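You operate a simulated robot arm through the tools that you are given. There is no shell and no other tool.

You are at the controls of a simulated robot arm. One attempt, no reset.

TASK
Bleed the box, then swap the white vent plug for the blue one.
Fine: open the blue tap over the beaker till it stops, shut it, stand the white plug in the free hole of the plug stand.

Only the result counts: the job must be done as asked and must still hold three seconds after the hand-in. Knocking over, shifting, dropping, spilling or breaking anything else fails it.

THE ROBOT
A 7-joint arm with a two-finger parallel gripper, fixed in place. Base frame: the origin is on the floor under the middle of its stand, x ahead of it, y to its left, z up. Units: mm, degrees, N and s.
It reaches about 1058 mm from its shoulder. Its first joint turns from -166.0 to 166.0 degrees. Payload 4.4 kg.
The TCP is the grasp point between the finger pads, 23 mm short of the fingertips. In the tool frame z runs along the fingers and y along their closing line. Largest opening 94 mm; finger width 38, thickness 10; the body of the gripper, 54 by 96 mm, starts 39 mm behind the TCP.
Orientation is that of the tool frame in the base frame, as [roll, pitch, yaw] about the fixed x, y, z axes, in that order (R = Rz(yaw) Ry(pitch) Rx(roll)). With the fingers straight down and closing along the base's y, the tool's x points along the base's -x, its y along +y and its z along -z.

THE INTERFACE
- The arm moves only by the tool step_arm. Its argument "rows" is a list of rows, each an object of numbers (a shift or turn left out is 0, a gripper value left out holds the last): "jaw": the gripper command, from -1 (fully open) to 1 (shut), values between in proportion; "tx", "ty", "tz": the shift along the base's x, y, z in units of 250 mm (1.0 is 250 mm); "rx", "ry", "rz": the turn, a rotation vector about the base's x, y, z in units of 120 degrees (1.0 is 120 degrees). In form: [{"jaw": .., "tx": .., "ty": .., "tz": .., "rx": .., "ry": .., "rz": ..}, ...]. A call has 1 to 20 rows; each row is the pose to reach, as a shift and turn from the pose commanded when the call began. A call with a number of a shift or a turn outside -1 to 1 is refused whole. A row lasts 0.2 s, in which the tool goes at most 50 mm and 8.6 degrees; a call with a longer step from one row to the next is refused whole, and so is a gripper value outside its range. Where a pose cannot be reached the arm comes as near as it can. A force on the tool above 40 N (or 10 N above the force at the start of the call, whichever is more), or a blocked arm, ends the call early, and 0.2 s more pass. Each finger travels about 108 mm/s and halts on what it meets, pressing with about 45 N; the grip force reading is that of the motor and also rises with nothing between the fingers. The clock runs only during rows and for 0.2 s after the last one: add rows that repeat a pose to give the fingers time. The reply holds the time, the measured pose of the TCP, the force on the tool along the base axes, the opening and the grip force, in the units named above and with some noise, with the torque about the TCP (base axes, N m) and any sound that the robot's microphone picked up.
- Cameras (640 x 400 px; columns grow to the right, rows downward): "scene" is fixed at [221.4, -498.5, 1453.2]; the picture's right is [0.66, -0.75, 0.00], its down [-0.42, -0.37, -0.83] and it looks along [0.62, 0.55, -0.56] (base axes); focal length 279 px, centre (320, 200). "wrist" rides on the gripper at [86, 16, -74] in the tool frame; the picture's right is [-0.18, 0.98, 0.00], its down [-0.58, -0.11, -0.81] and it looks along [-0.79, -0.15, 0.59] (tool axes); focal length 243 px, centre (320, 200). There is no depth. A picture from a camera that has moved, and an enlarged one, comes with that camera's place and axes in the base frame and with its lens.
- grab_frame(camera): a new picture of that camera. The clock stands still meanwhile.
- zoom(camera, box): a new picture of the part [left, top, right, bottom] of that camera's present view, enlarged. The clock stands still meanwhile.
- finish_job(): hands the job in; it is judged then, once.

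Places have to be worked out from the pictures, the camera data and where the tool is seen. Open the gripper and draw the arm clear of the work before you hand the job in, unless the task says otherwise.

The tools are called after ">>>" as a command line: name --argument value ..., lists and objects as JSON in quotes. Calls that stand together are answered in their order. step_arm: Moves the arm, as the interface text tells. Its arguments: {"type":"object","properties":{"rows":{"type":"array","items":{"type":"object","properties":{"jaw":{"type":"number"},"tx":{"type":"number"},"ty":{"type":"number"},"tz":{"type":"number"},"rx":{"type":"number"},"ry":{"type":"number"},"rz":{"type":"number"}}}}},"required":["rows"]} The other tools are called the same way: grab_frame (camera) takes a picture; zoom (camera, box) takes an enlarged picture of a part of a camera's view; finish_job () hands the job in.

At the start:

```text
clock: 0.0
tool_pos: [629.2, 18.6, 1232.0]
orientation: [-179.9, 0.0, -180.0]
contact_force: [-0.6, 0.0, 0.1]
moment: [0.03, -0.01, -0.01]
width: 93.8
gripper_force: 0.0
```

scene: 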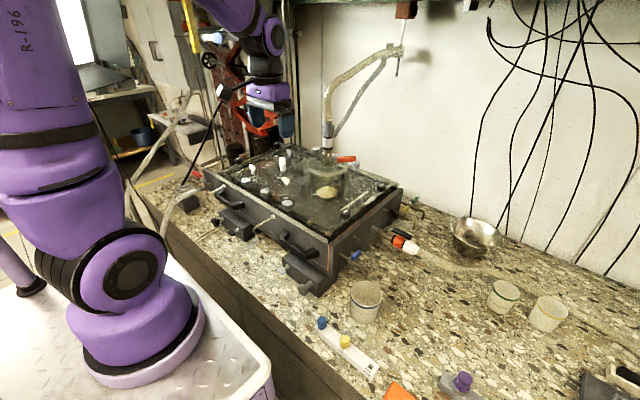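
wrist: 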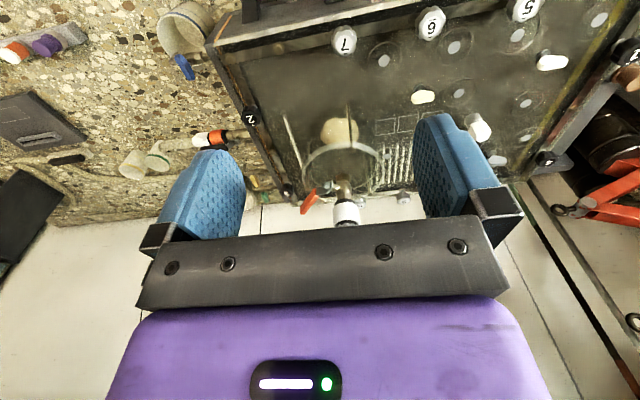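

The first pictures show a dark box on a granite bench with taps and plugs, and a small plug stand in front. I'll enlarge parts of both views to identify the blue tap, the white vent plug, the stand and the beaker.

>>> zoom --camera "scene" --box '[190, 140, 420, 300]'

>>> zoom --camera "scene" --box '[290, 220, 450, 320]'

>>> zoom --camera "scene" --box '[290, 290, 480, 400]'

>>> zoom --camera "wrist" --box '[100, 0, 320, 140]'

>>> zoom --camera "wrist" --box '[240, 0, 640, 240]'

```text
2.50 times, centred on (305, 220) of scene
camera zoom: at [221.4, -498.5, 1453.2], right [0.66, -0.75, 0.0], down [-0.42, -0.37, -0.83], along [0.62, 0.55, -0.56], focal length 697 px, centre (358, 150)
```

zoom: 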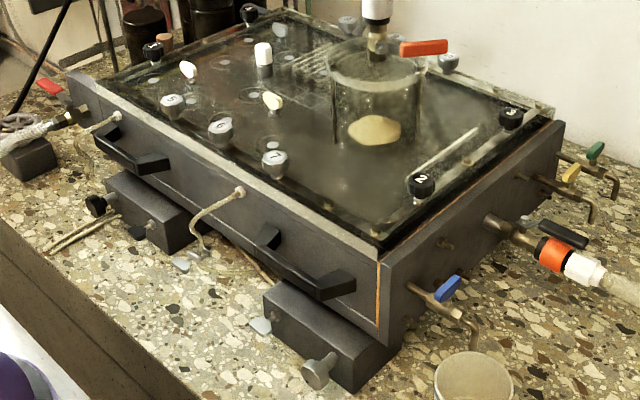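

```text
4.00 times, centred on (370, 270) of scene
camera zoom: at [221.4, -498.5, 1453.2], right [0.66, -0.75, 0.0], down [-0.42, -0.37, -0.83], along [0.62, 0.55, -0.56], focal length 1115 px, centre (120, -80)
```

zoom: 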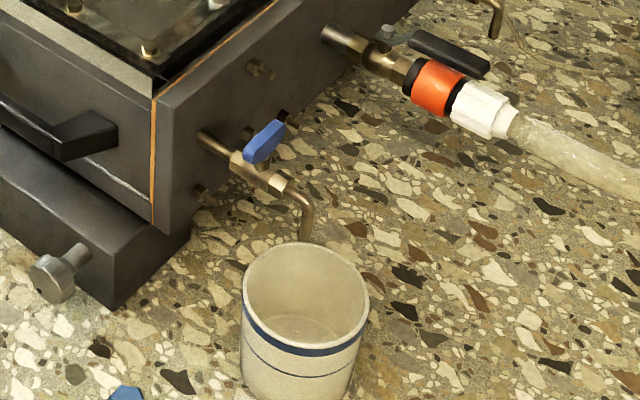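

```text
3.37 times, centred on (385, 345) of scene
camera zoom: at [221.4, -498.5, 1453.2], right [0.66, -0.75, 0.0], down [-0.42, -0.37, -0.83], along [0.62, 0.55, -0.56], focal length 939 px, centre (101, -288)
```

zoom: 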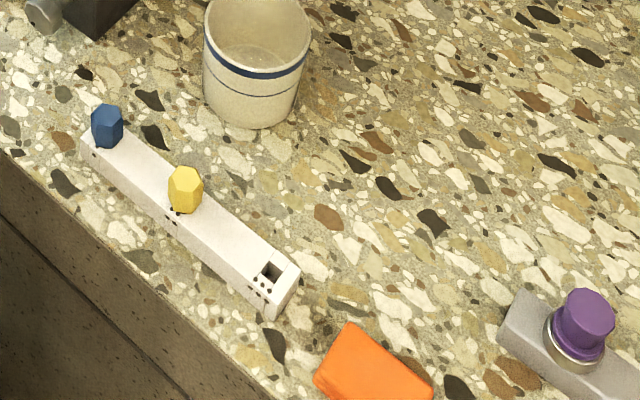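

```text
2.86 times, centred on (210, 70) of wrist
camera zoom: at [543.9, 33.5, 1306.9], right [0.18, 0.98, 0.0], down [0.58, -0.11, 0.81], along [0.79, -0.15, -0.59], focal length 693 px, centre (634, 571)
```

zoom: 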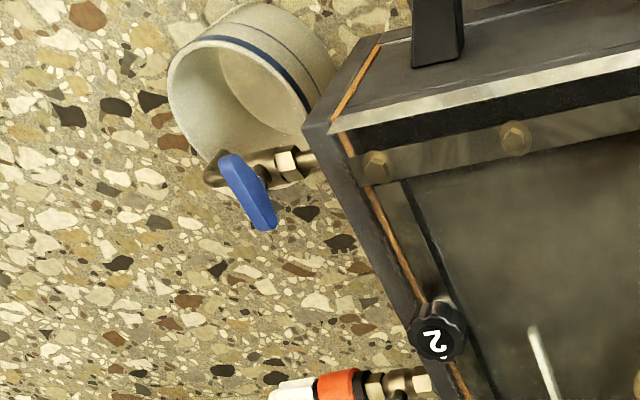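

```text
1.60 times, centred on (440, 120) of wrist
camera zoom: at [543.9, 33.5, 1306.9], right [0.18, 0.98, 0.0], down [0.58, -0.11, 0.81], along [0.79, -0.15, -0.59], focal length 388 px, centre (128, 328)
```

zoom: 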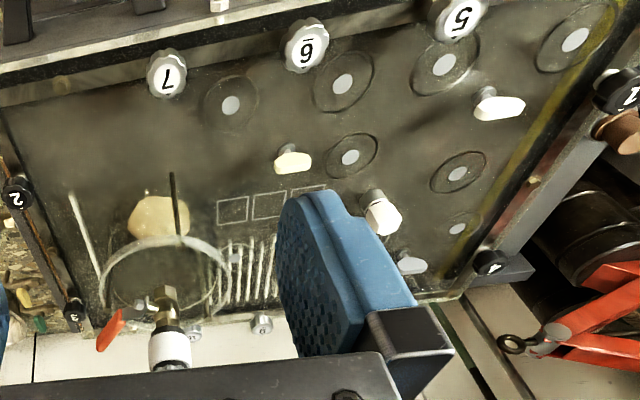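

The blue tap triangulates to about (689, -214, 907), with the beaker below it. The white hex plug is on the lid near (846, 248, 975), and the stand is in front with blue, yellow and an empty hole. I'll move the arm toward the tap, staying high, for a closer wrist view.

>>> step_arm --rows '[{"jaw": -1, "tx": -0.04, "ty": -0.134, "tz": -0.08}, {"tx": -0.08, "ty": -0.267, "tz": -0.16}, {"tx": -0.12, "ty": -0.4, "tz": -0.24}, {"tx": -0.16, "ty": -0.534, "tz": -0.32}, {"tx": -0.2, "ty": -0.667, "tz": -0.4}, {"tx": -0.24, "ty": -0.8, "tz": -0.48}, {"tx": -0.276, "ty": -0.934, "tz": -0.56}, {"tx": -0.276, "ty": -0.934, "tz": -0.56}]'

```text
clock: 1.8
tool_pos: [560.4, -214.8, 1093.0]
orientation: [180.0, 0.0, 180.0]
contact_force: [0.5, 0.8, -0.8]
moment: [-0.05, 0.0, 0.0]
width: 94.2
gripper_force: 0.1
```

The arm is at (560, -215, 1093). I'll take a wrist picture and enlarge the tap area.

>>> grab_frame --camera "wrist"

>>> zoom --camera "wrist" --box '[240, 60, 440, 185]'

>>> grab_frame --camera "scene"

```text
taken
camera wrist: at [474.2, -199.1, 1167.3], right [0.18, 0.98, 0.0], down [0.58, -0.11, 0.81], along [0.79, -0.15, -0.59], focal length 243 px, centre (320, 200)
```

wrist: 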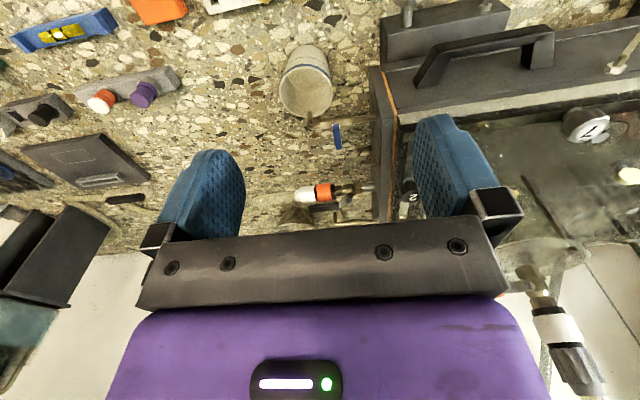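

```text
3.20 times, centred on (340, 122) of wrist
camera zoom: at [474.2, -199.1, 1167.3], right [0.18, 0.98, 0.0], down [0.58, -0.11, 0.81], along [0.79, -0.15, -0.59], focal length 776 px, centre (256, 448)
```

zoom: 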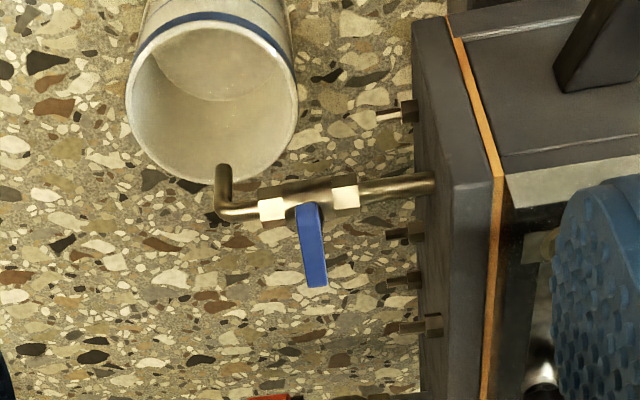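

```text
taken
```

scene: 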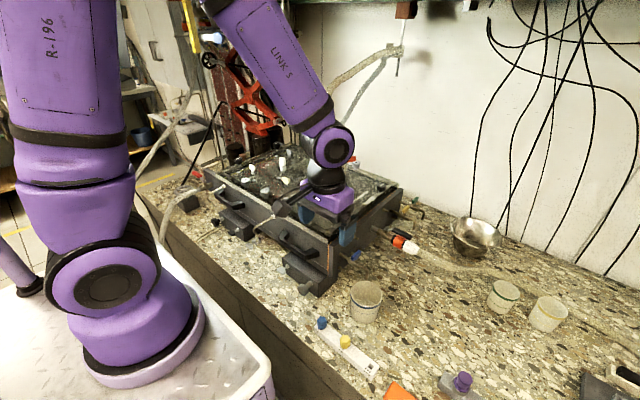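

The spout tip works out to about (686, -256, 842), over the middle of the beaker at about (684, -262). The handle points along +x, across the pipe, which runs along y, so the tap is closed. I'll go closer for better geometry.

>>> step_arm --rows '[{"tx": 0.07, "ty": -0.013, "tz": -0.124}, {"tx": 0.14, "ty": -0.026, "tz": -0.248}, {"tx": 0.2, "ty": -0.04, "tz": -0.372}, {"tx": 0.2, "ty": -0.04, "tz": -0.372}]'

>>> zoom --camera "wrist" --box '[240, 60, 440, 185]'

>>> grab_frame --camera "wrist"

```text
clock: 2.8
tool_pos: [610.5, -226.4, 999.9]
orientation: [-180.0, 0.1, 180.0]
contact_force: [-0.8, -0.5, -0.1]
moment: [0.01, -0.02, -0.02]
width: 94.1
gripper_force: 0.2
```

```text
3.20 times, centred on (340, 122) of wrist
camera zoom: at [525.0, -210.0, 1074.9], right [0.18, 0.98, 0.0], down [0.58, -0.11, 0.81], along [0.79, -0.15, -0.59], focal length 776 px, centre (256, 448)
```

zoom: 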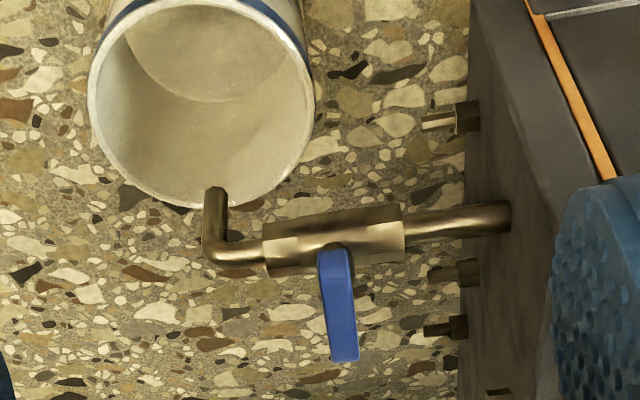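

```text
taken
camera wrist: at [525.0, -210.0, 1074.9], right [0.18, 0.98, 0.0], down [0.58, -0.11, 0.81], along [0.79, -0.15, -0.59], focal length 243 px, centre (320, 200)
```

wrist: 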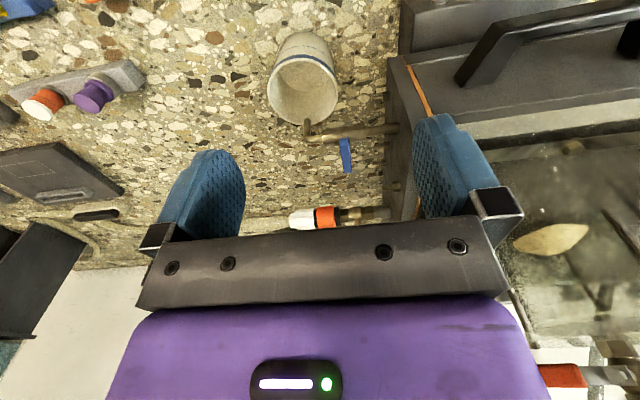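

The lever sits above a tap body on a pipe along y, at x≈683 and z≈881, with the box wall at y≈-164. I'll tilt the tool 30° and come lower for a near-horizontal view of the lever, so its height and stem are clear.

>>> step_arm --rows '[{"tx": 0.0, "ty": -0.02, "tz": -0.03, "ry": -0.06}, {"tx": 0.02, "ty": -0.04, "tz": -0.08, "ry": -0.12}, {"tx": 0.04, "ty": -0.056, "tz": -0.14, "ry": -0.18}, {"tx": 0.06, "ty": -0.056, "tz": -0.19, "ry": -0.24}, {"tx": 0.08, "ty": -0.056, "tz": -0.244, "ry": -0.25}, {"tx": 0.08, "ty": -0.056, "tz": -0.244, "ry": -0.25}]'

>>> grab_frame --camera "wrist"

>>> zoom --camera "wrist" --box '[260, 70, 460, 195]'

```text
clock: 4.2
tool_pos: [630.2, -241.2, 938.1]
orientation: [-179.9, 30.1, 179.9]
contact_force: [0.0, -0.2, 0.3]
moment: [-0.01, -0.01, 0.02]
width: 93.9
gripper_force: 0.1
```

```text
taken
camera wrist: at [518.7, -224.6, 959.7], right [0.16, 0.98, 0.09], down [0.1, -0.11, 0.99], along [0.98, -0.15, -0.12], focal length 243 px, centre (320, 200)
```

wrist: 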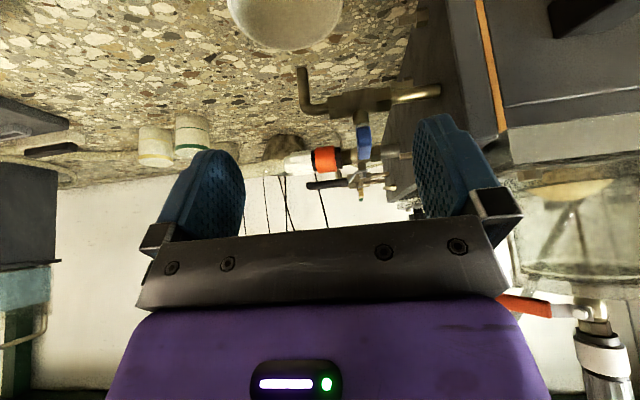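

```text
3.20 times, centred on (360, 132) of wrist
camera zoom: at [518.7, -224.6, 959.7], right [0.16, 0.98, 0.09], down [0.1, -0.11, 0.99], along [0.98, -0.15, -0.12], focal length 776 px, centre (192, 416)
```

zoom: 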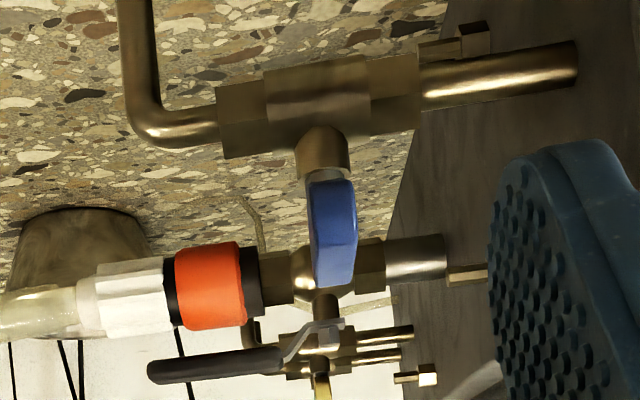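

The lever is a blue plate on a vertical stem, about 8 mm thick in y, spanning z≈894–912 and x≈668–705, with the stem near (685, -215). I'll straighten the tool, half-close the jaw so it clears the box wall, and hover above the lever.

>>> step_arm --rows '[{"jaw": 0.15, "tz": 0.1, "ry": 0.06}, {"tz": 0.2, "ry": 0.12}, {"tx": 0.05, "ty": 0.02, "tz": 0.26, "ry": 0.18}, {"tx": 0.14, "ty": 0.06, "tz": 0.26, "ry": 0.24}, {"tx": 0.22, "ty": 0.103, "tz": 0.2, "ry": 0.25}, {"tx": 0.22, "ty": 0.103, "tz": 0.12, "ry": 0.25}, {"tx": 0.22, "ty": 0.103, "tz": 0.12, "ry": 0.25}]'

>>> grab_frame --camera "wrist"

>>> zoom --camera "wrist" --box '[240, 80, 440, 205]'

>>> zoom --camera "scene" --box '[290, 200, 450, 300]'

```text
clock: 5.8
tool_pos: [686.0, -213.8, 969.4]
orientation: [-179.9, 0.0, 180.0]
contact_force: [0.4, 0.9, 0.1]
moment: [0.03, -0.01, 0.01]
width: 40.1
gripper_force: 0.0
```

```text
taken
camera wrist: at [599.6, -198.0, 1043.7], right [0.18, 0.98, 0.0], down [0.58, -0.11, 0.81], along [0.79, -0.15, -0.59], focal length 243 px, centre (320, 200)
```

wrist: 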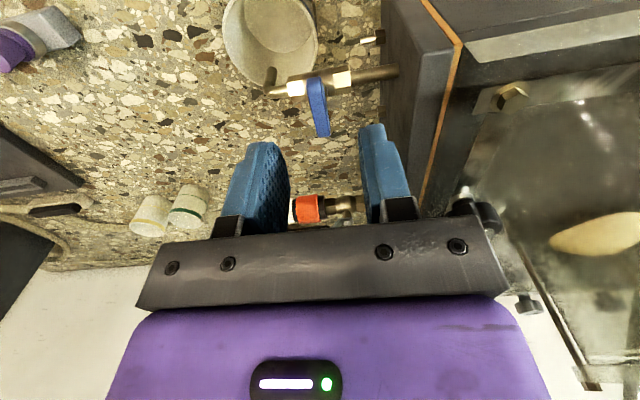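

```text
3.20 times, centred on (340, 142) of wrist
camera zoom: at [599.6, -198.0, 1043.7], right [0.18, 0.98, 0.0], down [0.58, -0.11, 0.81], along [0.79, -0.15, -0.59], focal length 776 px, centre (256, 384)
```

zoom: 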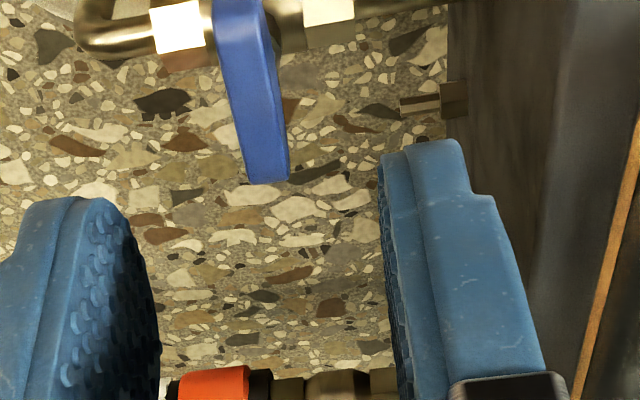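

```text
4.00 times, centred on (370, 250) of scene
camera zoom: at [221.4, -498.5, 1453.2], right [0.66, -0.75, 0.0], down [-0.42, -0.37, -0.83], along [0.62, 0.55, -0.56], focal length 1115 px, centre (120, 0)
```

zoom: 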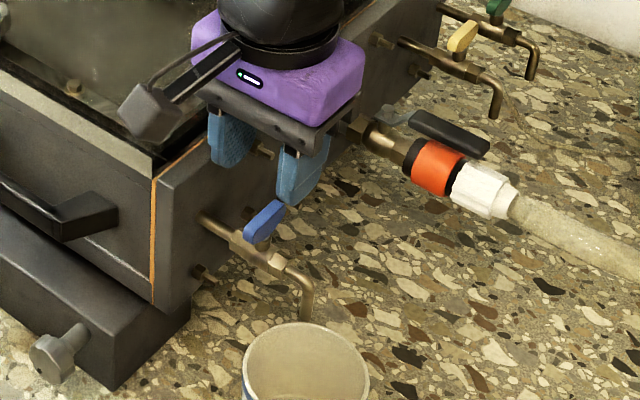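

The lever axis runs from about (670, -214) to (705, -215.5), and the jaw is centred over it with 40 mm open. I'll descend to TCP z≈920, with the fingertips just above the tap body.

>>> step_arm --rows '[{"jaw": 0.15, "ty": -0.003, "tz": -0.06}, {"ty": -0.003, "tz": -0.12}, {"ty": -0.003, "tz": -0.16}, {"ty": -0.003, "tz": -0.19}, {"ty": -0.003, "tz": -0.198}, {"ty": -0.003, "tz": -0.198}]'

>>> zoom --camera "scene" --box '[290, 200, 450, 300]'

>>> grab_frame --camera "wrist"

```text
clock: 7.2
tool_pos: [686.3, -216.9, 918.8]
orientation: [180.0, 0.0, 179.9]
contact_force: [-0.7, -0.1, -0.2]
moment: [0.0, 0.03, 0.0]
width: 40.2
gripper_force: 0.1
```

```text
4.00 times, centred on (370, 250) of scene
camera zoom: at [221.4, -498.5, 1453.2], right [0.66, -0.75, 0.0], down [-0.42, -0.37, -0.83], along [0.62, 0.55, -0.56], focal length 1115 px, centre (120, 0)
```

zoom: 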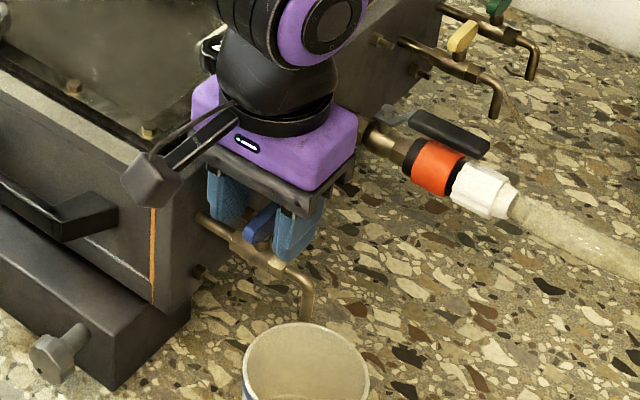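

```text
taken
camera wrist: at [600.2, -199.9, 993.4], right [0.18, 0.98, 0.0], down [0.58, -0.11, 0.81], along [0.79, -0.15, -0.59], focal length 243 px, centre (320, 200)
```

wrist: 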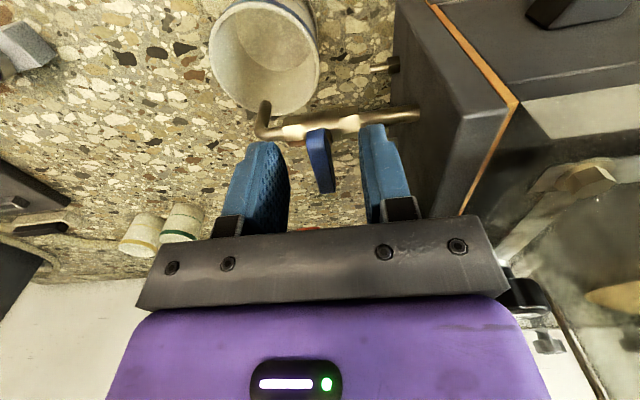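

The jaw straddles the lever, which sits about 1.5–2 mm toward +y of the jaw centre. I'll nudge +1.5 mm and close gently.

>>> step_arm --rows '[{"jaw": 0.15, "ty": 0.006}, {"jaw": 0.5, "ty": 0.006}, {"jaw": 0.7, "ty": 0.006}, {"jaw": 0.8, "ty": 0.006}, {"jaw": 0.9, "ty": 0.006}, {"jaw": 1.0, "ty": 0.006}, {"jaw": 1.0, "ty": 0.006}]'

>>> grab_frame --camera "wrist"

```text
clock: 8.8
tool_pos: [685.1, -214.4, 918.6]
orientation: [-180.0, -0.1, 179.9]
contact_force: [-0.3, -15.8, 0.0]
moment: [-0.27, 0.23, 0.1]
width: 8.8
gripper_force: 45.1
```

```text
taken
camera wrist: at [599.4, -199.1, 993.6], right [0.19, 0.98, 0.0], down [0.58, -0.11, 0.81], along [0.79, -0.15, -0.59], focal length 243 px, centre (320, 200)
```

wrist: 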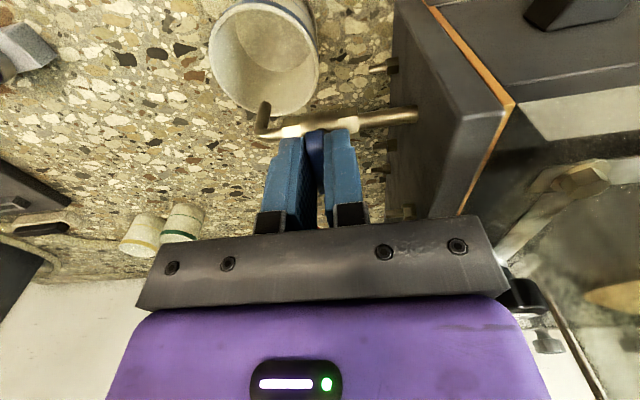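

The lever is gripped (8.8 mm wide) with about 16 N of side load. I'll relieve 1 mm toward -y and test a small turn counter-clockwise, the usual opening direction, while watching the torque.

>>> step_arm --rows '[{"jaw": 1.0, "ty": -0.003}, {"ty": -0.005}, {"ty": -0.005}, {"ty": -0.005, "rz": 0.03}, {"ty": -0.005, "rz": 0.06}, {"ty": -0.005, "rz": 0.06}]'

```text
clock: 10.2
tool_pos: [685.3, -215.4, 919.1]
orientation: [-180.0, 0.0, -172.8]
contact_force: [-0.1, -15.4, 13.2]
moment: [-0.36, 0.68, -0.02]
width: 8.6
gripper_force: 45.3
```

It turned 7° with no z-torque and no stop met. I'll check the pictures to see whether the lever really turned.

>>> zoom --camera "wrist" --box '[220, 80, 420, 205]'

>>> zoom --camera "scene" --box '[330, 230, 390, 268]'

```text
3.20 times, centred on (320, 142) of wrist
camera zoom: at [598.0, -210.7, 993.6], right [0.06, 1.0, 0.0], down [0.59, -0.04, 0.81], along [0.81, -0.05, -0.59], focal length 776 px, centre (320, 384)
```

zoom: 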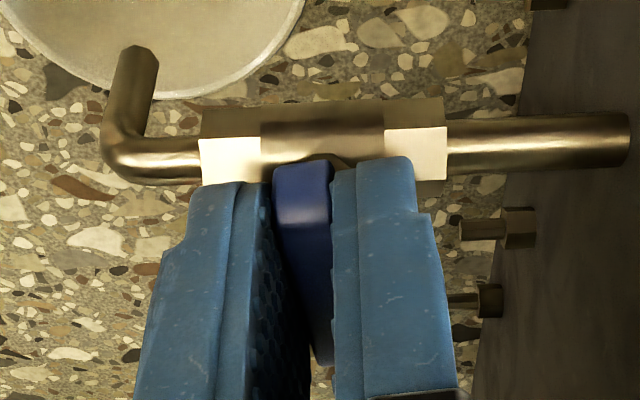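

```text
10.53 times, centred on (360, 249) of scene
camera zoom: at [221.4, -498.5, 1453.2], right [0.66, -0.75, 0.0], down [-0.42, -0.37, -0.83], along [0.62, 0.55, -0.56], focal length 2935 px, centre (-101, -316)
```

zoom: 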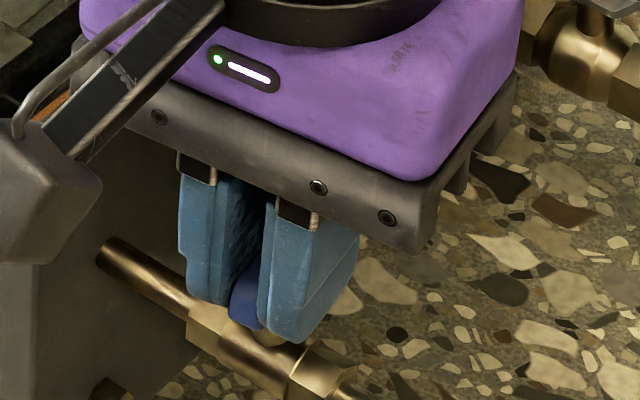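

The lever seems to follow the fingers. I'll turn a bit more in the same direction and watch the torque and sound.

>>> step_arm --rows '[{"jaw": 1.0, "rz": 0.03}, {"rz": 0.06}, {"rz": 0.08}, {"rz": 0.08}]'

>>> zoom --camera "wrist" --box '[220, 80, 420, 205]'

```text
clock: 11.2
tool_pos: [685.6, -217.4, 918.2]
orientation: [-179.9, 0.1, -163.3]
contact_force: [6.8, -29.9, 16.0]
moment: [-0.82, 1.12, -0.12]
width: 9.0
gripper_force: 44.6
```

```text
3.20 times, centred on (320, 142) of wrist
camera zoom: at [598.4, -226.0, 993.5], right [-0.11, 0.99, 0.0], down [0.59, 0.06, 0.81], along [0.8, 0.09, -0.59], focal length 776 px, centre (320, 384)
```

zoom: 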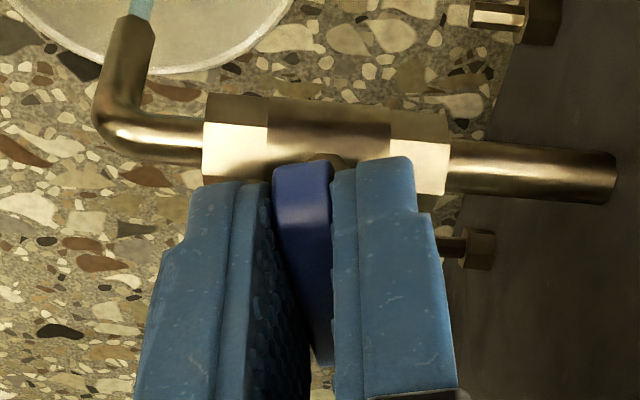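

The lever is turning and water is now running from the spout, so this is the opening direction. The side force suggests the true pivot is slightly +x of the tool, so I'll relieve it by following an arc and keep opening.

>>> step_arm --rows '[{"jaw": 1.0, "tx": 0.001, "ty": -0.007}, {"tx": 0.001, "ty": -0.0134}, {"tx": 0.002, "ty": -0.016, "rz": 0.04}, {"tx": 0.003, "ty": -0.0186, "rz": 0.08}, {"tx": 0.003, "ty": -0.0186, "rz": 0.08}]'

>>> zoom --camera "wrist" --box '[160, 0, 480, 200]'

>>> zoom --camera "scene" --box '[310, 220, 430, 335]'

```text
clock: 12.4
tool_pos: [687.5, -216.5, 918.6]
orientation: [-180.0, 0.0, -153.4]
contact_force: [-1.0, 12.4, 24.8]
moment: [0.59, -0.78, 0.02]
width: 9.0
gripper_force: 45.3
```

```text
2.00 times, centred on (320, 100) of wrist
camera zoom: at [601.7, -241.7, 993.5], right [-0.28, 0.96, 0.0], down [0.57, 0.16, 0.81], along [0.78, 0.22, -0.59], focal length 485 px, centre (320, 400)
```

zoom: 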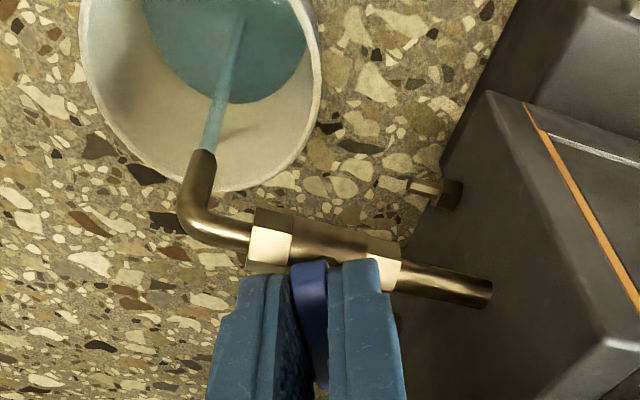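

```text
3.48 times, centred on (370, 278) of scene
camera zoom: at [221.4, -498.5, 1453.2], right [0.66, -0.75, 0.0], down [-0.42, -0.37, -0.83], along [0.62, 0.55, -0.56], focal length 970 px, centre (146, -70)
```

zoom: 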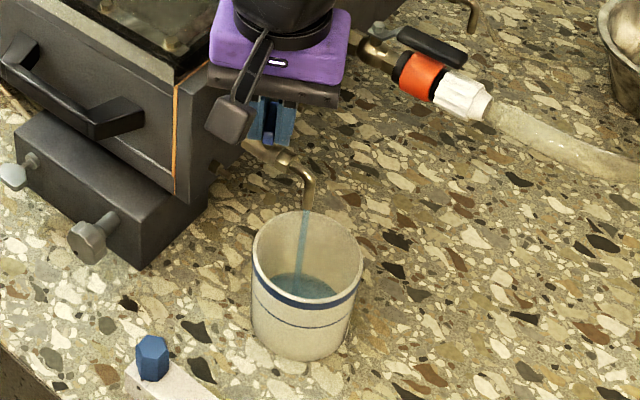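

Water is collecting in the beaker without spilling. I'll relieve the small opposite side load and the upward force, then continue opening in small steps.

>>> step_arm --rows '[{"jaw": 1.0, "ty": 0.005, "tz": 0.005}, {"ty": 0.006, "tz": 0.008, "rz": 0.04}, {"ty": 0.006, "tz": 0.008, "rz": 0.08}, {"ty": 0.006, "tz": 0.008, "rz": 0.12}, {"ty": 0.006, "tz": 0.008, "rz": 0.12}]'

>>> zoom --camera "wrist" --box '[160, 0, 480, 200]'

```text
clock: 13.6
tool_pos: [686.4, -217.7, 918.0]
orientation: [179.8, -0.2, -139.2]
contact_force: [-3.8, 9.1, -37.9]
moment: [-0.42, -0.25, 0.06]
width: 9.0
gripper_force: 45.2
```

```text
2.00 times, centred on (320, 100) of wrist
camera zoom: at [611.2, -262.7, 994.2], right [-0.5, 0.86, 0.0], down [0.51, 0.3, 0.8], along [0.69, 0.41, -0.59], focal length 485 px, centre (320, 400)
```

zoom: 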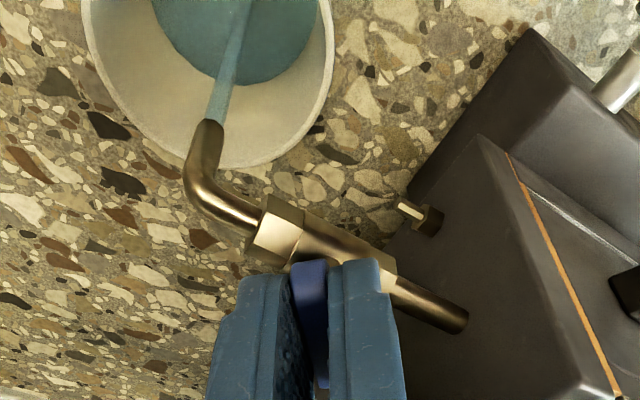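

Lifting 2 mm was too much (-38 N), so I'll come back 1.2 mm and continue turning in place.

>>> step_arm --rows '[{"jaw": 1.0, "tz": -0.005}, {"tz": -0.005, "rz": 0.04}, {"tz": -0.005, "rz": 0.08}, {"tz": -0.005, "rz": 0.12}, {"tz": -0.005, "rz": 0.12}]'

>>> zoom --camera "wrist" --box '[160, 0, 480, 200]'

>>> zoom --camera "scene" --box '[310, 220, 430, 335]'

```text
clock: 14.8
tool_pos: [686.4, -218.7, 919.2]
orientation: [-179.9, 0.1, -124.8]
contact_force: [-2.2, -10.3, -23.7]
moment: [-0.25, 0.09, -0.02]
width: 8.8
gripper_force: 44.7
```

```text
2.00 times, centred on (320, 100) of wrist
camera zoom: at [625.0, -280.8, 994.1], right [-0.7, 0.71, 0.0], down [0.42, 0.42, 0.81], along [0.57, 0.57, -0.59], focal length 485 px, centre (320, 400)
```

zoom: 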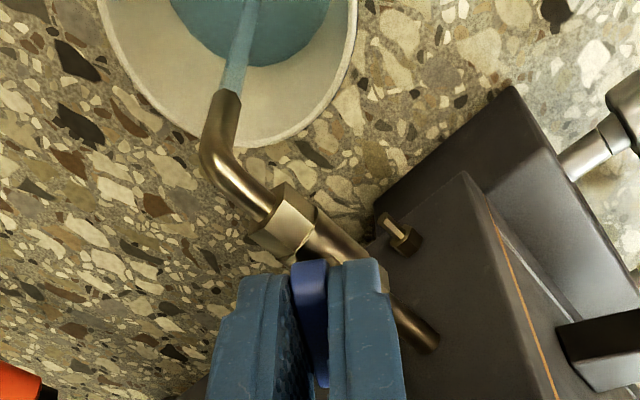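

```text
3.48 times, centred on (370, 278) of scene
camera zoom: at [221.4, -498.5, 1453.2], right [0.66, -0.75, 0.0], down [-0.42, -0.37, -0.83], along [0.62, 0.55, -0.56], focal length 970 px, centre (146, -70)
```

zoom: 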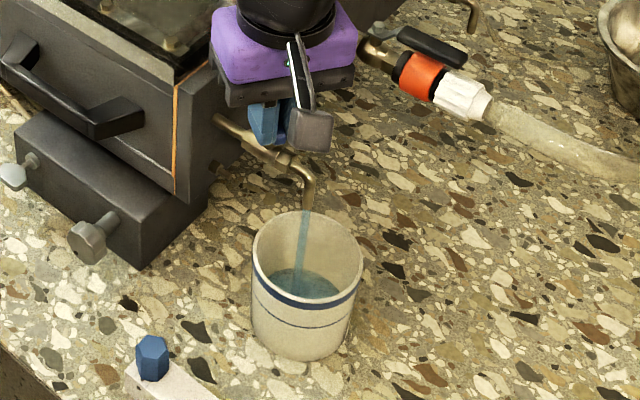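

Flow is steady and the beaker is only partly full. I'll make small corrections in y and z and open on toward 90°.

>>> step_arm --rows '[{"jaw": 1.0, "ty": -0.004, "tz": -0.003}, {"ty": -0.004, "tz": -0.003, "rz": 0.04}, {"ty": -0.004, "tz": -0.003, "rz": 0.08}, {"ty": -0.004, "tz": -0.003, "rz": 0.12}, {"ty": -0.004, "tz": -0.003, "rz": 0.12}]'

>>> zoom --camera "scene" --box '[310, 220, 430, 335]'

```text
clock: 16.0
tool_pos: [687.7, -218.3, 919.7]
orientation: [-179.8, 0.0, -110.4]
contact_force: [14.2, -9.7, 6.3]
moment: [0.34, -0.16, -0.04]
width: 9.2
gripper_force: 45.0
```

```text
3.48 times, centred on (370, 278) of scene
camera zoom: at [221.4, -498.5, 1453.2], right [0.66, -0.75, 0.0], down [-0.42, -0.37, -0.83], along [0.62, 0.55, -0.56], focal length 970 px, centre (146, -70)
```

zoom: 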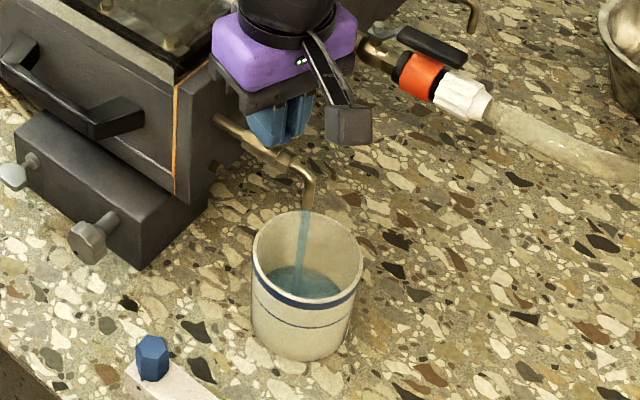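

About 70° open and forces are modest. One more step with a 1 mm +x relief.

>>> step_arm --rows '[{"jaw": 1.0, "tx": 0.005}, {"tx": 0.006, "ty": -0.002, "rz": 0.04}, {"tx": 0.007, "ty": -0.002, "rz": 0.08}, {"tx": 0.007, "ty": -0.002, "rz": 0.12}, {"tx": 0.007, "ty": -0.002, "rz": 0.12}]'

>>> zoom --camera "scene" --box '[310, 220, 430, 335]'

>>> zoom --camera "wrist" --box '[160, 0, 480, 200]'

```text
clock: 17.2
tool_pos: [689.6, -220.0, 918.6]
orientation: [-179.9, 0.1, -96.0]
contact_force: [16.8, -14.1, 18.8]
moment: [0.54, -0.26, -0.08]
width: 8.8
gripper_force: 45.2
```

```text
3.48 times, centred on (370, 278) of scene
camera zoom: at [221.4, -498.5, 1453.2], right [0.66, -0.75, 0.0], down [-0.42, -0.37, -0.83], along [0.62, 0.55, -0.56], focal length 970 px, centre (146, -70)
```

zoom: 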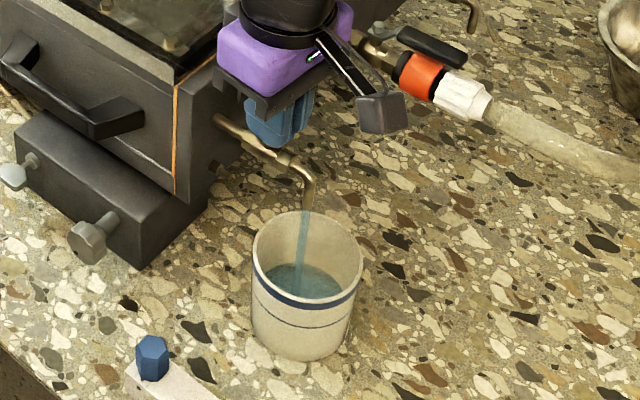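

```text
2.00 times, centred on (320, 100) of wrist
camera zoom: at [664.5, -304.1, 994.1], right [-0.96, 0.29, 0.0], down [0.17, 0.57, 0.81], along [0.23, 0.77, -0.59], focal length 485 px, centre (320, 400)
```

zoom: 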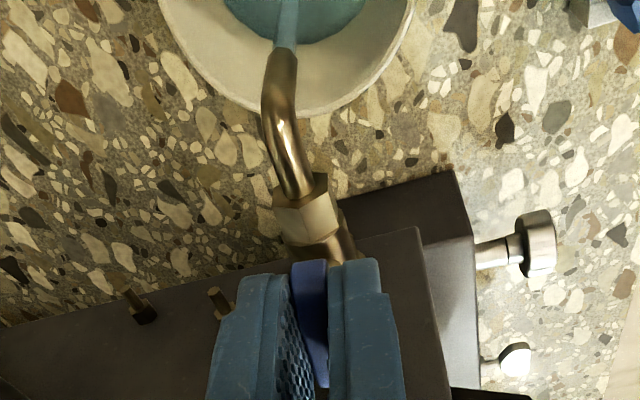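

The tap is about 84° open and the lever lies along the pipe. I'll relieve the load slightly and let it run 3 s while watching the beaker.

>>> step_arm --rows '[{"jaw": 1.0, "tx": 0.006, "ty": -0.004, "tz": 0.002}, {"tx": 0.006, "ty": -0.004, "tz": 0.002}, {"tx": 0.006, "ty": -0.004, "tz": 0.002}, {"tx": 0.006, "ty": -0.004, "tz": 0.002}, {"tx": 0.006, "ty": -0.004, "tz": 0.002}, {"tx": 0.006, "ty": -0.004, "tz": 0.002}, {"tx": 0.006, "ty": -0.004, "tz": 0.002}, {"tx": 0.006, "ty": -0.004, "tz": 0.002}, {"tx": 0.006, "ty": -0.004, "tz": 0.002}, {"tx": 0.006, "ty": -0.004, "tz": 0.002}, {"tx": 0.006, "ty": -0.004, "tz": 0.002}, {"tx": 0.006, "ty": -0.004, "tz": 0.002}, {"tx": 0.006, "ty": -0.004, "tz": 0.002}, {"tx": 0.006, "ty": -0.004, "tz": 0.002}]'

>>> zoom --camera "scene" --box '[310, 220, 430, 335]'

>>> zoom --camera "wrist" --box '[160, 0, 480, 200]'

```text
clock: 20.2
tool_pos: [689.8, -219.9, 919.1]
orientation: [180.0, 0.1, -96.0]
contact_force: [-0.2, 9.5, 9.9]
moment: [0.91, -0.11, 0.03]
width: 8.8
gripper_force: 44.6
```

```text
3.48 times, centred on (370, 278) of scene
camera zoom: at [221.4, -498.5, 1453.2], right [0.66, -0.75, 0.0], down [-0.42, -0.37, -0.83], along [0.62, 0.55, -0.56], focal length 970 px, centre (146, -70)
```

zoom: 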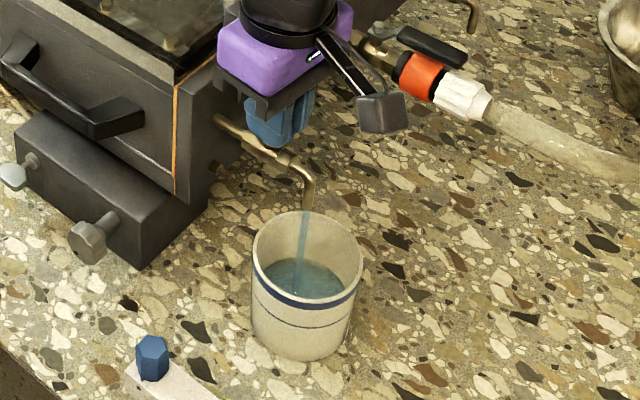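

```text
2.00 times, centred on (320, 100) of wrist
camera zoom: at [664.7, -304.2, 994.1], right [-0.96, 0.29, 0.0], down [0.17, 0.57, 0.81], along [0.23, 0.77, -0.59], focal length 485 px, centre (320, 400)
```

zoom: 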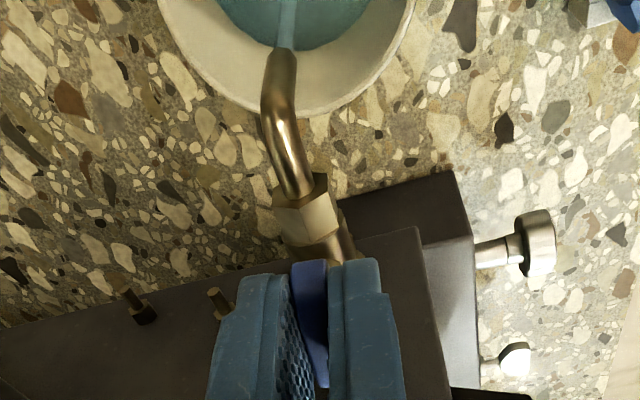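

The level is rising slowly, with plenty of room left. I'll keep holding and waiting.

>>> step_arm --rows '[{"jaw": 1.0, "ty": 0.002, "tz": 0.001}, {"ty": 0.002, "tz": 0.001}, {"ty": 0.002, "tz": 0.001}, {"ty": 0.002, "tz": 0.001}, {"ty": 0.002, "tz": 0.001}, {"ty": 0.002, "tz": 0.001}, {"ty": 0.002, "tz": 0.001}, {"ty": 0.002, "tz": 0.001}, {"ty": 0.002, "tz": 0.001}, {"ty": 0.002, "tz": 0.001}, {"ty": 0.002, "tz": 0.001}, {"ty": 0.002, "tz": 0.001}, {"ty": 0.002, "tz": 0.001}, {"ty": 0.002, "tz": 0.001}, {"ty": 0.002, "tz": 0.001}, {"ty": 0.002, "tz": 0.001}, {"ty": 0.002, "tz": 0.001}, {"ty": 0.002, "tz": 0.001}, {"ty": 0.002, "tz": 0.001}, {"ty": 0.002, "tz": 0.001}]'

>>> zoom --camera "scene" --box '[310, 220, 430, 335]'

```text
clock: 24.4
tool_pos: [689.8, -220.5, 918.6]
orientation: [179.9, 0.0, -96.0]
contact_force: [-24.4, 9.0, -18.7]
moment: [0.1, 0.33, 0.13]
width: 8.9
gripper_force: 44.6
```

```text
3.48 times, centred on (370, 278) of scene
camera zoom: at [221.4, -498.5, 1453.2], right [0.66, -0.75, 0.0], down [-0.42, -0.37, -0.83], along [0.62, 0.55, -0.56], focal length 970 px, centre (146, -70)
```

zoom: 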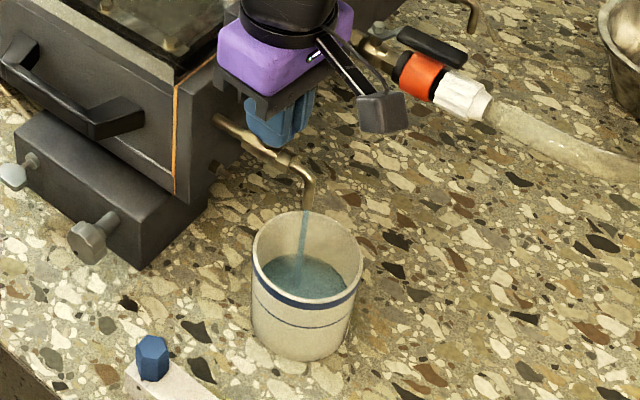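

The level keeps rising slowly and there is still plenty of headroom. I'll wait another 4 s, easing the x load by 1 mm.

>>> step_arm --rows '[{"jaw": 1.0, "tx": -0.004, "tz": -0.002}, {"tx": -0.004, "tz": -0.002}, {"tx": -0.004, "tz": -0.002}, {"tx": -0.004, "tz": -0.002}, {"tx": -0.004, "tz": -0.002}, {"tx": -0.004, "tz": -0.002}, {"tx": -0.004, "tz": -0.002}, {"tx": -0.004, "tz": -0.002}, {"tx": -0.004, "tz": -0.002}, {"tx": -0.004, "tz": -0.002}, {"tx": -0.004, "tz": -0.002}, {"tx": -0.004, "tz": -0.002}, {"tx": -0.004, "tz": -0.002}, {"tx": -0.004, "tz": -0.002}, {"tx": -0.004, "tz": -0.002}, {"tx": -0.004, "tz": -0.002}, {"tx": -0.004, "tz": -0.002}, {"tx": -0.004, "tz": -0.002}, {"tx": -0.004, "tz": -0.002}, {"tx": -0.004, "tz": -0.002}]'

>>> zoom --camera "scene" --box '[310, 220, 430, 335]'

>>> zoom --camera "wrist" --box '[160, 0, 480, 200]'

```text
clock: 28.6
tool_pos: [689.5, -220.1, 919.8]
orientation: [-179.9, 0.0, -96.0]
contact_force: [3.7, 6.7, 13.1]
moment: [0.21, 0.03, -0.03]
width: 8.9
gripper_force: 45.2
```

```text
3.48 times, centred on (370, 278) of scene
camera zoom: at [221.4, -498.5, 1453.2], right [0.66, -0.75, 0.0], down [-0.42, -0.37, -0.83], along [0.62, 0.55, -0.56], focal length 970 px, centre (146, -70)
```

zoom: 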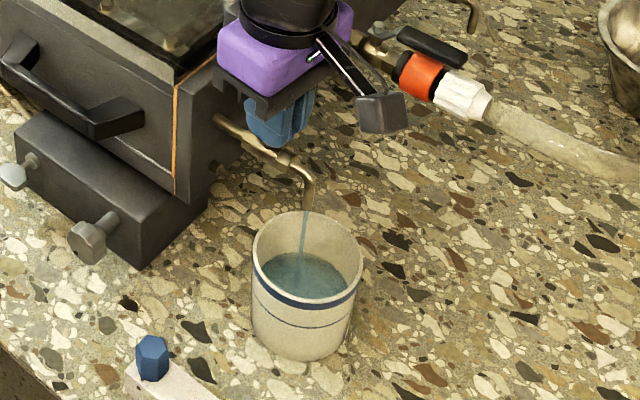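

```text
2.00 times, centred on (320, 100) of wrist
camera zoom: at [664.5, -304.1, 994.1], right [-0.96, 0.29, 0.0], down [0.17, 0.57, 0.81], along [0.23, 0.77, -0.59], focal length 485 px, centre (320, 400)
```

zoom: 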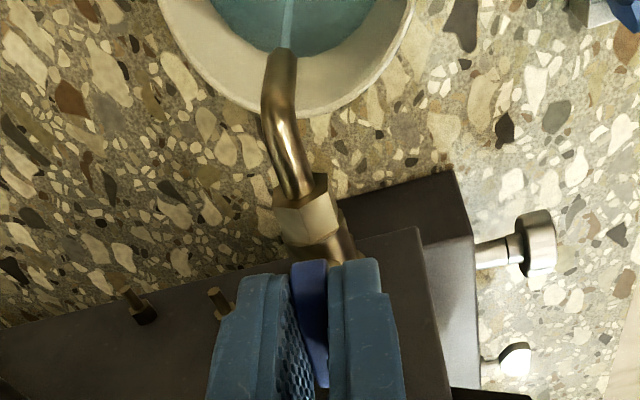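

The stream is getting thinner, so the pressure is decaying. I'll keep waiting until it stops completely.

>>> step_arm --rows '[{"jaw": 1.0}, {"jaw": 1.0}, {"jaw": 1.0}, {"jaw": 1.0}, {"jaw": 1.0}, {"jaw": 1.0}, {"jaw": 1.0}, {"jaw": 1.0}, {"jaw": 1.0}, {"jaw": 1.0}, {"jaw": 1.0}, {"jaw": 1.0}, {"jaw": 1.0}, {"jaw": 1.0}, {"jaw": 1.0}, {"jaw": 1.0}, {"jaw": 1.0}, {"jaw": 1.0}, {"jaw": 1.0}, {"jaw": 1.0}]'

>>> zoom --camera "scene" --box '[310, 220, 430, 335]'

>>> zoom --camera "wrist" --box '[160, 0, 480, 200]'

```text
clock: 32.8
tool_pos: [689.5, -219.5, 920.5]
orientation: [-180.0, 0.0, -96.0]
contact_force: [14.7, 4.9, 24.4]
moment: [0.13, -0.18, -0.04]
width: 8.9
gripper_force: 44.8
```

```text
3.48 times, centred on (370, 278) of scene
camera zoom: at [221.4, -498.5, 1453.2], right [0.66, -0.75, 0.0], down [-0.42, -0.37, -0.83], along [0.62, 0.55, -0.56], focal length 970 px, centre (146, -70)
```

zoom: 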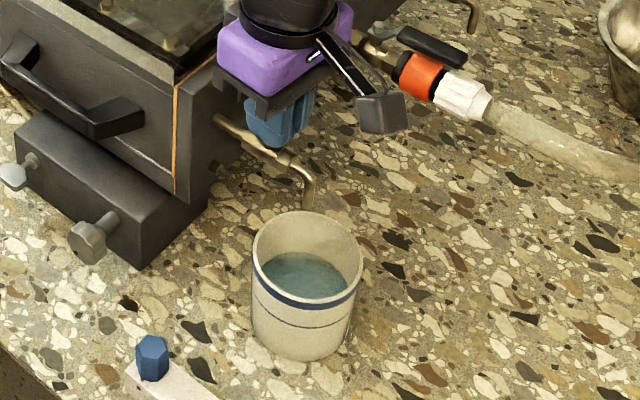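

```text
2.00 times, centred on (320, 100) of wrist
camera zoom: at [664.5, -304.2, 994.1], right [-0.96, 0.29, 0.0], down [0.17, 0.57, 0.81], along [0.23, 0.77, -0.59], focal length 485 px, centre (320, 400)
```

zoom: 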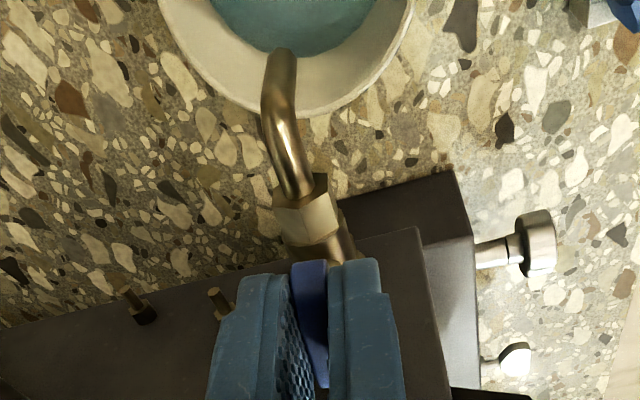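

The flow has stopped and the beaker holds about a third, with no spill. Now I'll shut the tap by turning back along the same arc, in stages.

>>> step_arm --rows '[{"jaw": 1.0, "tx": 0.002, "tz": 0.002}, {"jaw": 1.0, "tx": 0.002, "tz": 0.002}, {"tx": 0.0, "tz": 0.002, "rz": -0.05}, {"tx": -0.002, "tz": 0.002, "rz": -0.1}, {"tx": -0.004, "tz": 0.002, "rz": -0.15}, {"tx": -0.006, "tz": 0.002, "rz": -0.2}, {"tx": -0.006, "tz": 0.002, "rz": -0.2}]'

```text
clock: 34.4
tool_pos: [686.0, -218.8, 918.3]
orientation: [-179.9, 0.0, -120.2]
contact_force: [4.6, 13.0, 0.3]
moment: [0.59, -0.33, 0.01]
width: 8.9
gripper_force: 44.9
```

Turning back smoothly. Continuing with a small +y correction.

>>> step_arm --rows '[{"jaw": 1.0, "ty": 0.003, "rz": -0.05}, {"ty": 0.005, "rz": -0.1}, {"ty": 0.006, "rz": -0.15}, {"ty": 0.006, "rz": -0.2}, {"ty": 0.006, "rz": -0.2}]'

```text
clock: 35.6
tool_pos: [686.8, -217.0, 919.1]
orientation: [179.9, -0.2, -144.1]
contact_force: [-8.3, 7.5, -10.6]
moment: [0.21, -0.21, 0.06]
width: 9.0
gripper_force: 45.2
```

36° left. Continuing the closing turn.

>>> step_arm --rows '[{"jaw": 1.0, "tx": -0.001, "ty": 0.003, "tz": -0.001, "rz": -0.05}, {"tx": -0.002, "ty": 0.004, "tz": -0.001, "rz": -0.1}, {"tx": -0.003, "ty": 0.005, "tz": -0.001, "rz": -0.15}, {"tx": -0.003, "ty": 0.006, "tz": -0.001, "rz": -0.2}, {"tx": -0.003, "ty": 0.006, "tz": -0.001, "rz": -0.2}]'

```text
clock: 36.8
tool_pos: [685.3, -216.2, 919.4]
orientation: [-179.9, -0.1, -168.1]
contact_force: [-19.5, 13.0, -4.2]
moment: [-0.13, 1.62, 0.09]
width: 8.8
gripper_force: 45.0
```

12° left. I'll finish the turn slightly past the starting angle and check for the stop.

>>> step_arm --rows '[{"jaw": 1.0, "tx": -0.002, "ty": 0.003, "rz": -0.03}, {"tx": -0.003, "ty": 0.005, "rz": -0.06}, {"tx": -0.003, "ty": 0.006, "rz": -0.09}, {"tx": -0.003, "ty": 0.006, "rz": -0.1}, {"tx": -0.003, "ty": 0.006, "rz": -0.1}]'

>>> zoom --camera "wrist" --box '[220, 80, 420, 205]'

```text
clock: 38.0
tool_pos: [685.4, -214.6, 918.0]
orientation: [180.0, 0.0, -180.0]
contact_force: [-18.0, 10.9, -6.1]
moment: [0.16, 0.73, 0.1]
width: 9.0
gripper_force: 45.2
```

```text
3.20 times, centred on (320, 142) of wrist
camera zoom: at [599.4, -199.2, 994.1], right [0.18, 0.98, 0.0], down [0.58, -0.11, 0.81], along [0.79, -0.15, -0.59], focal length 776 px, centre (320, 384)
```

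zoom: 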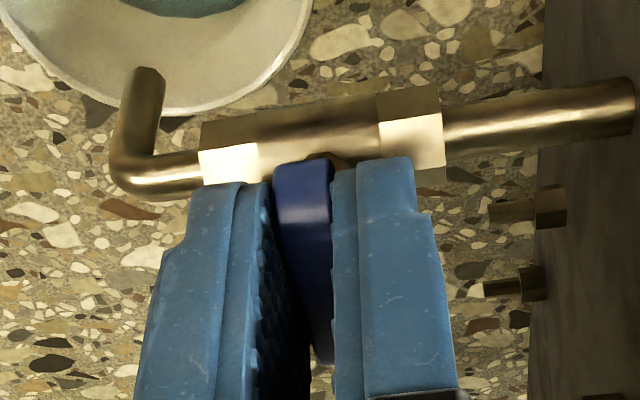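

The lever is back at its starting angle. I'll press 3° further to seat it against its shut stop and see whether torque builds.

>>> step_arm --rows '[{"jaw": 1.0, "tx": -0.002, "ty": 0.002, "rz": -0.012}, {"tx": -0.002, "ty": 0.002, "rz": -0.025}, {"tx": -0.002, "ty": 0.002, "rz": -0.025}]'

```text
clock: 38.8
tool_pos: [686.9, -214.8, 918.3]
orientation: [-179.9, 0.0, 177.0]
contact_force: [-15.1, 8.2, -20.9]
moment: [0.13, -0.82, 1.62]
width: 10.3
gripper_force: 44.7
```

The torque rose to 1.6 N·m and the jaw was pried slightly apart, so the lever is against its shut stop. I'll back off those 3°, release, and rise.

>>> step_arm --rows '[{"jaw": 1.0, "rz": 0.02}, {"jaw": 0.7, "rz": 0.02}, {"jaw": 0.4, "rz": 0.02}, {"jaw": 0.15, "rz": 0.02}, {"jaw": 0.15, "rz": 0.02}, {"rz": 0.02, "tz": 0.1}, {"rz": 0.02, "tz": 0.25}, {"rz": 0.02, "tz": 0.4}, {"rz": 0.02, "tz": 0.4}]'

>>> zoom --camera "wrist" --box '[220, 0, 420, 125]'

>>> zoom --camera "scene" --box '[310, 220, 430, 335]'

```text
clock: 40.8
tool_pos: [684.4, -216.7, 1019.9]
orientation: [180.0, -0.1, 179.4]
contact_force: [0.8, 0.3, -0.5]
moment: [0.02, 0.0, 0.01]
width: 40.0
gripper_force: 0.0
```

```text
3.20 times, centred on (320, 62) of wrist
camera zoom: at [598.2, -199.6, 1094.0], right [0.19, 0.98, 0.0], down [0.58, -0.12, 0.81], along [0.79, -0.16, -0.59], focal length 776 px, centre (320, 640)
```

zoom: 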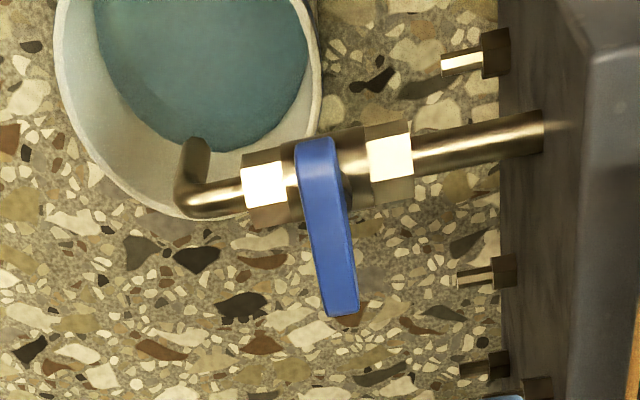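

```text
3.48 times, centred on (370, 278) of scene
camera zoom: at [221.4, -498.5, 1453.2], right [0.66, -0.75, 0.0], down [-0.42, -0.37, -0.83], along [0.62, 0.55, -0.56], focal length 970 px, centre (146, -70)
```

zoom: 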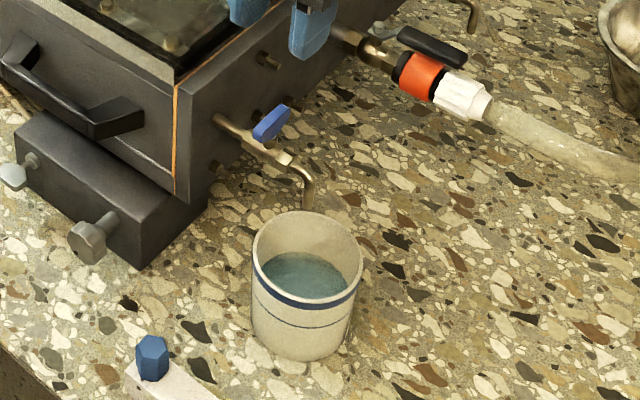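

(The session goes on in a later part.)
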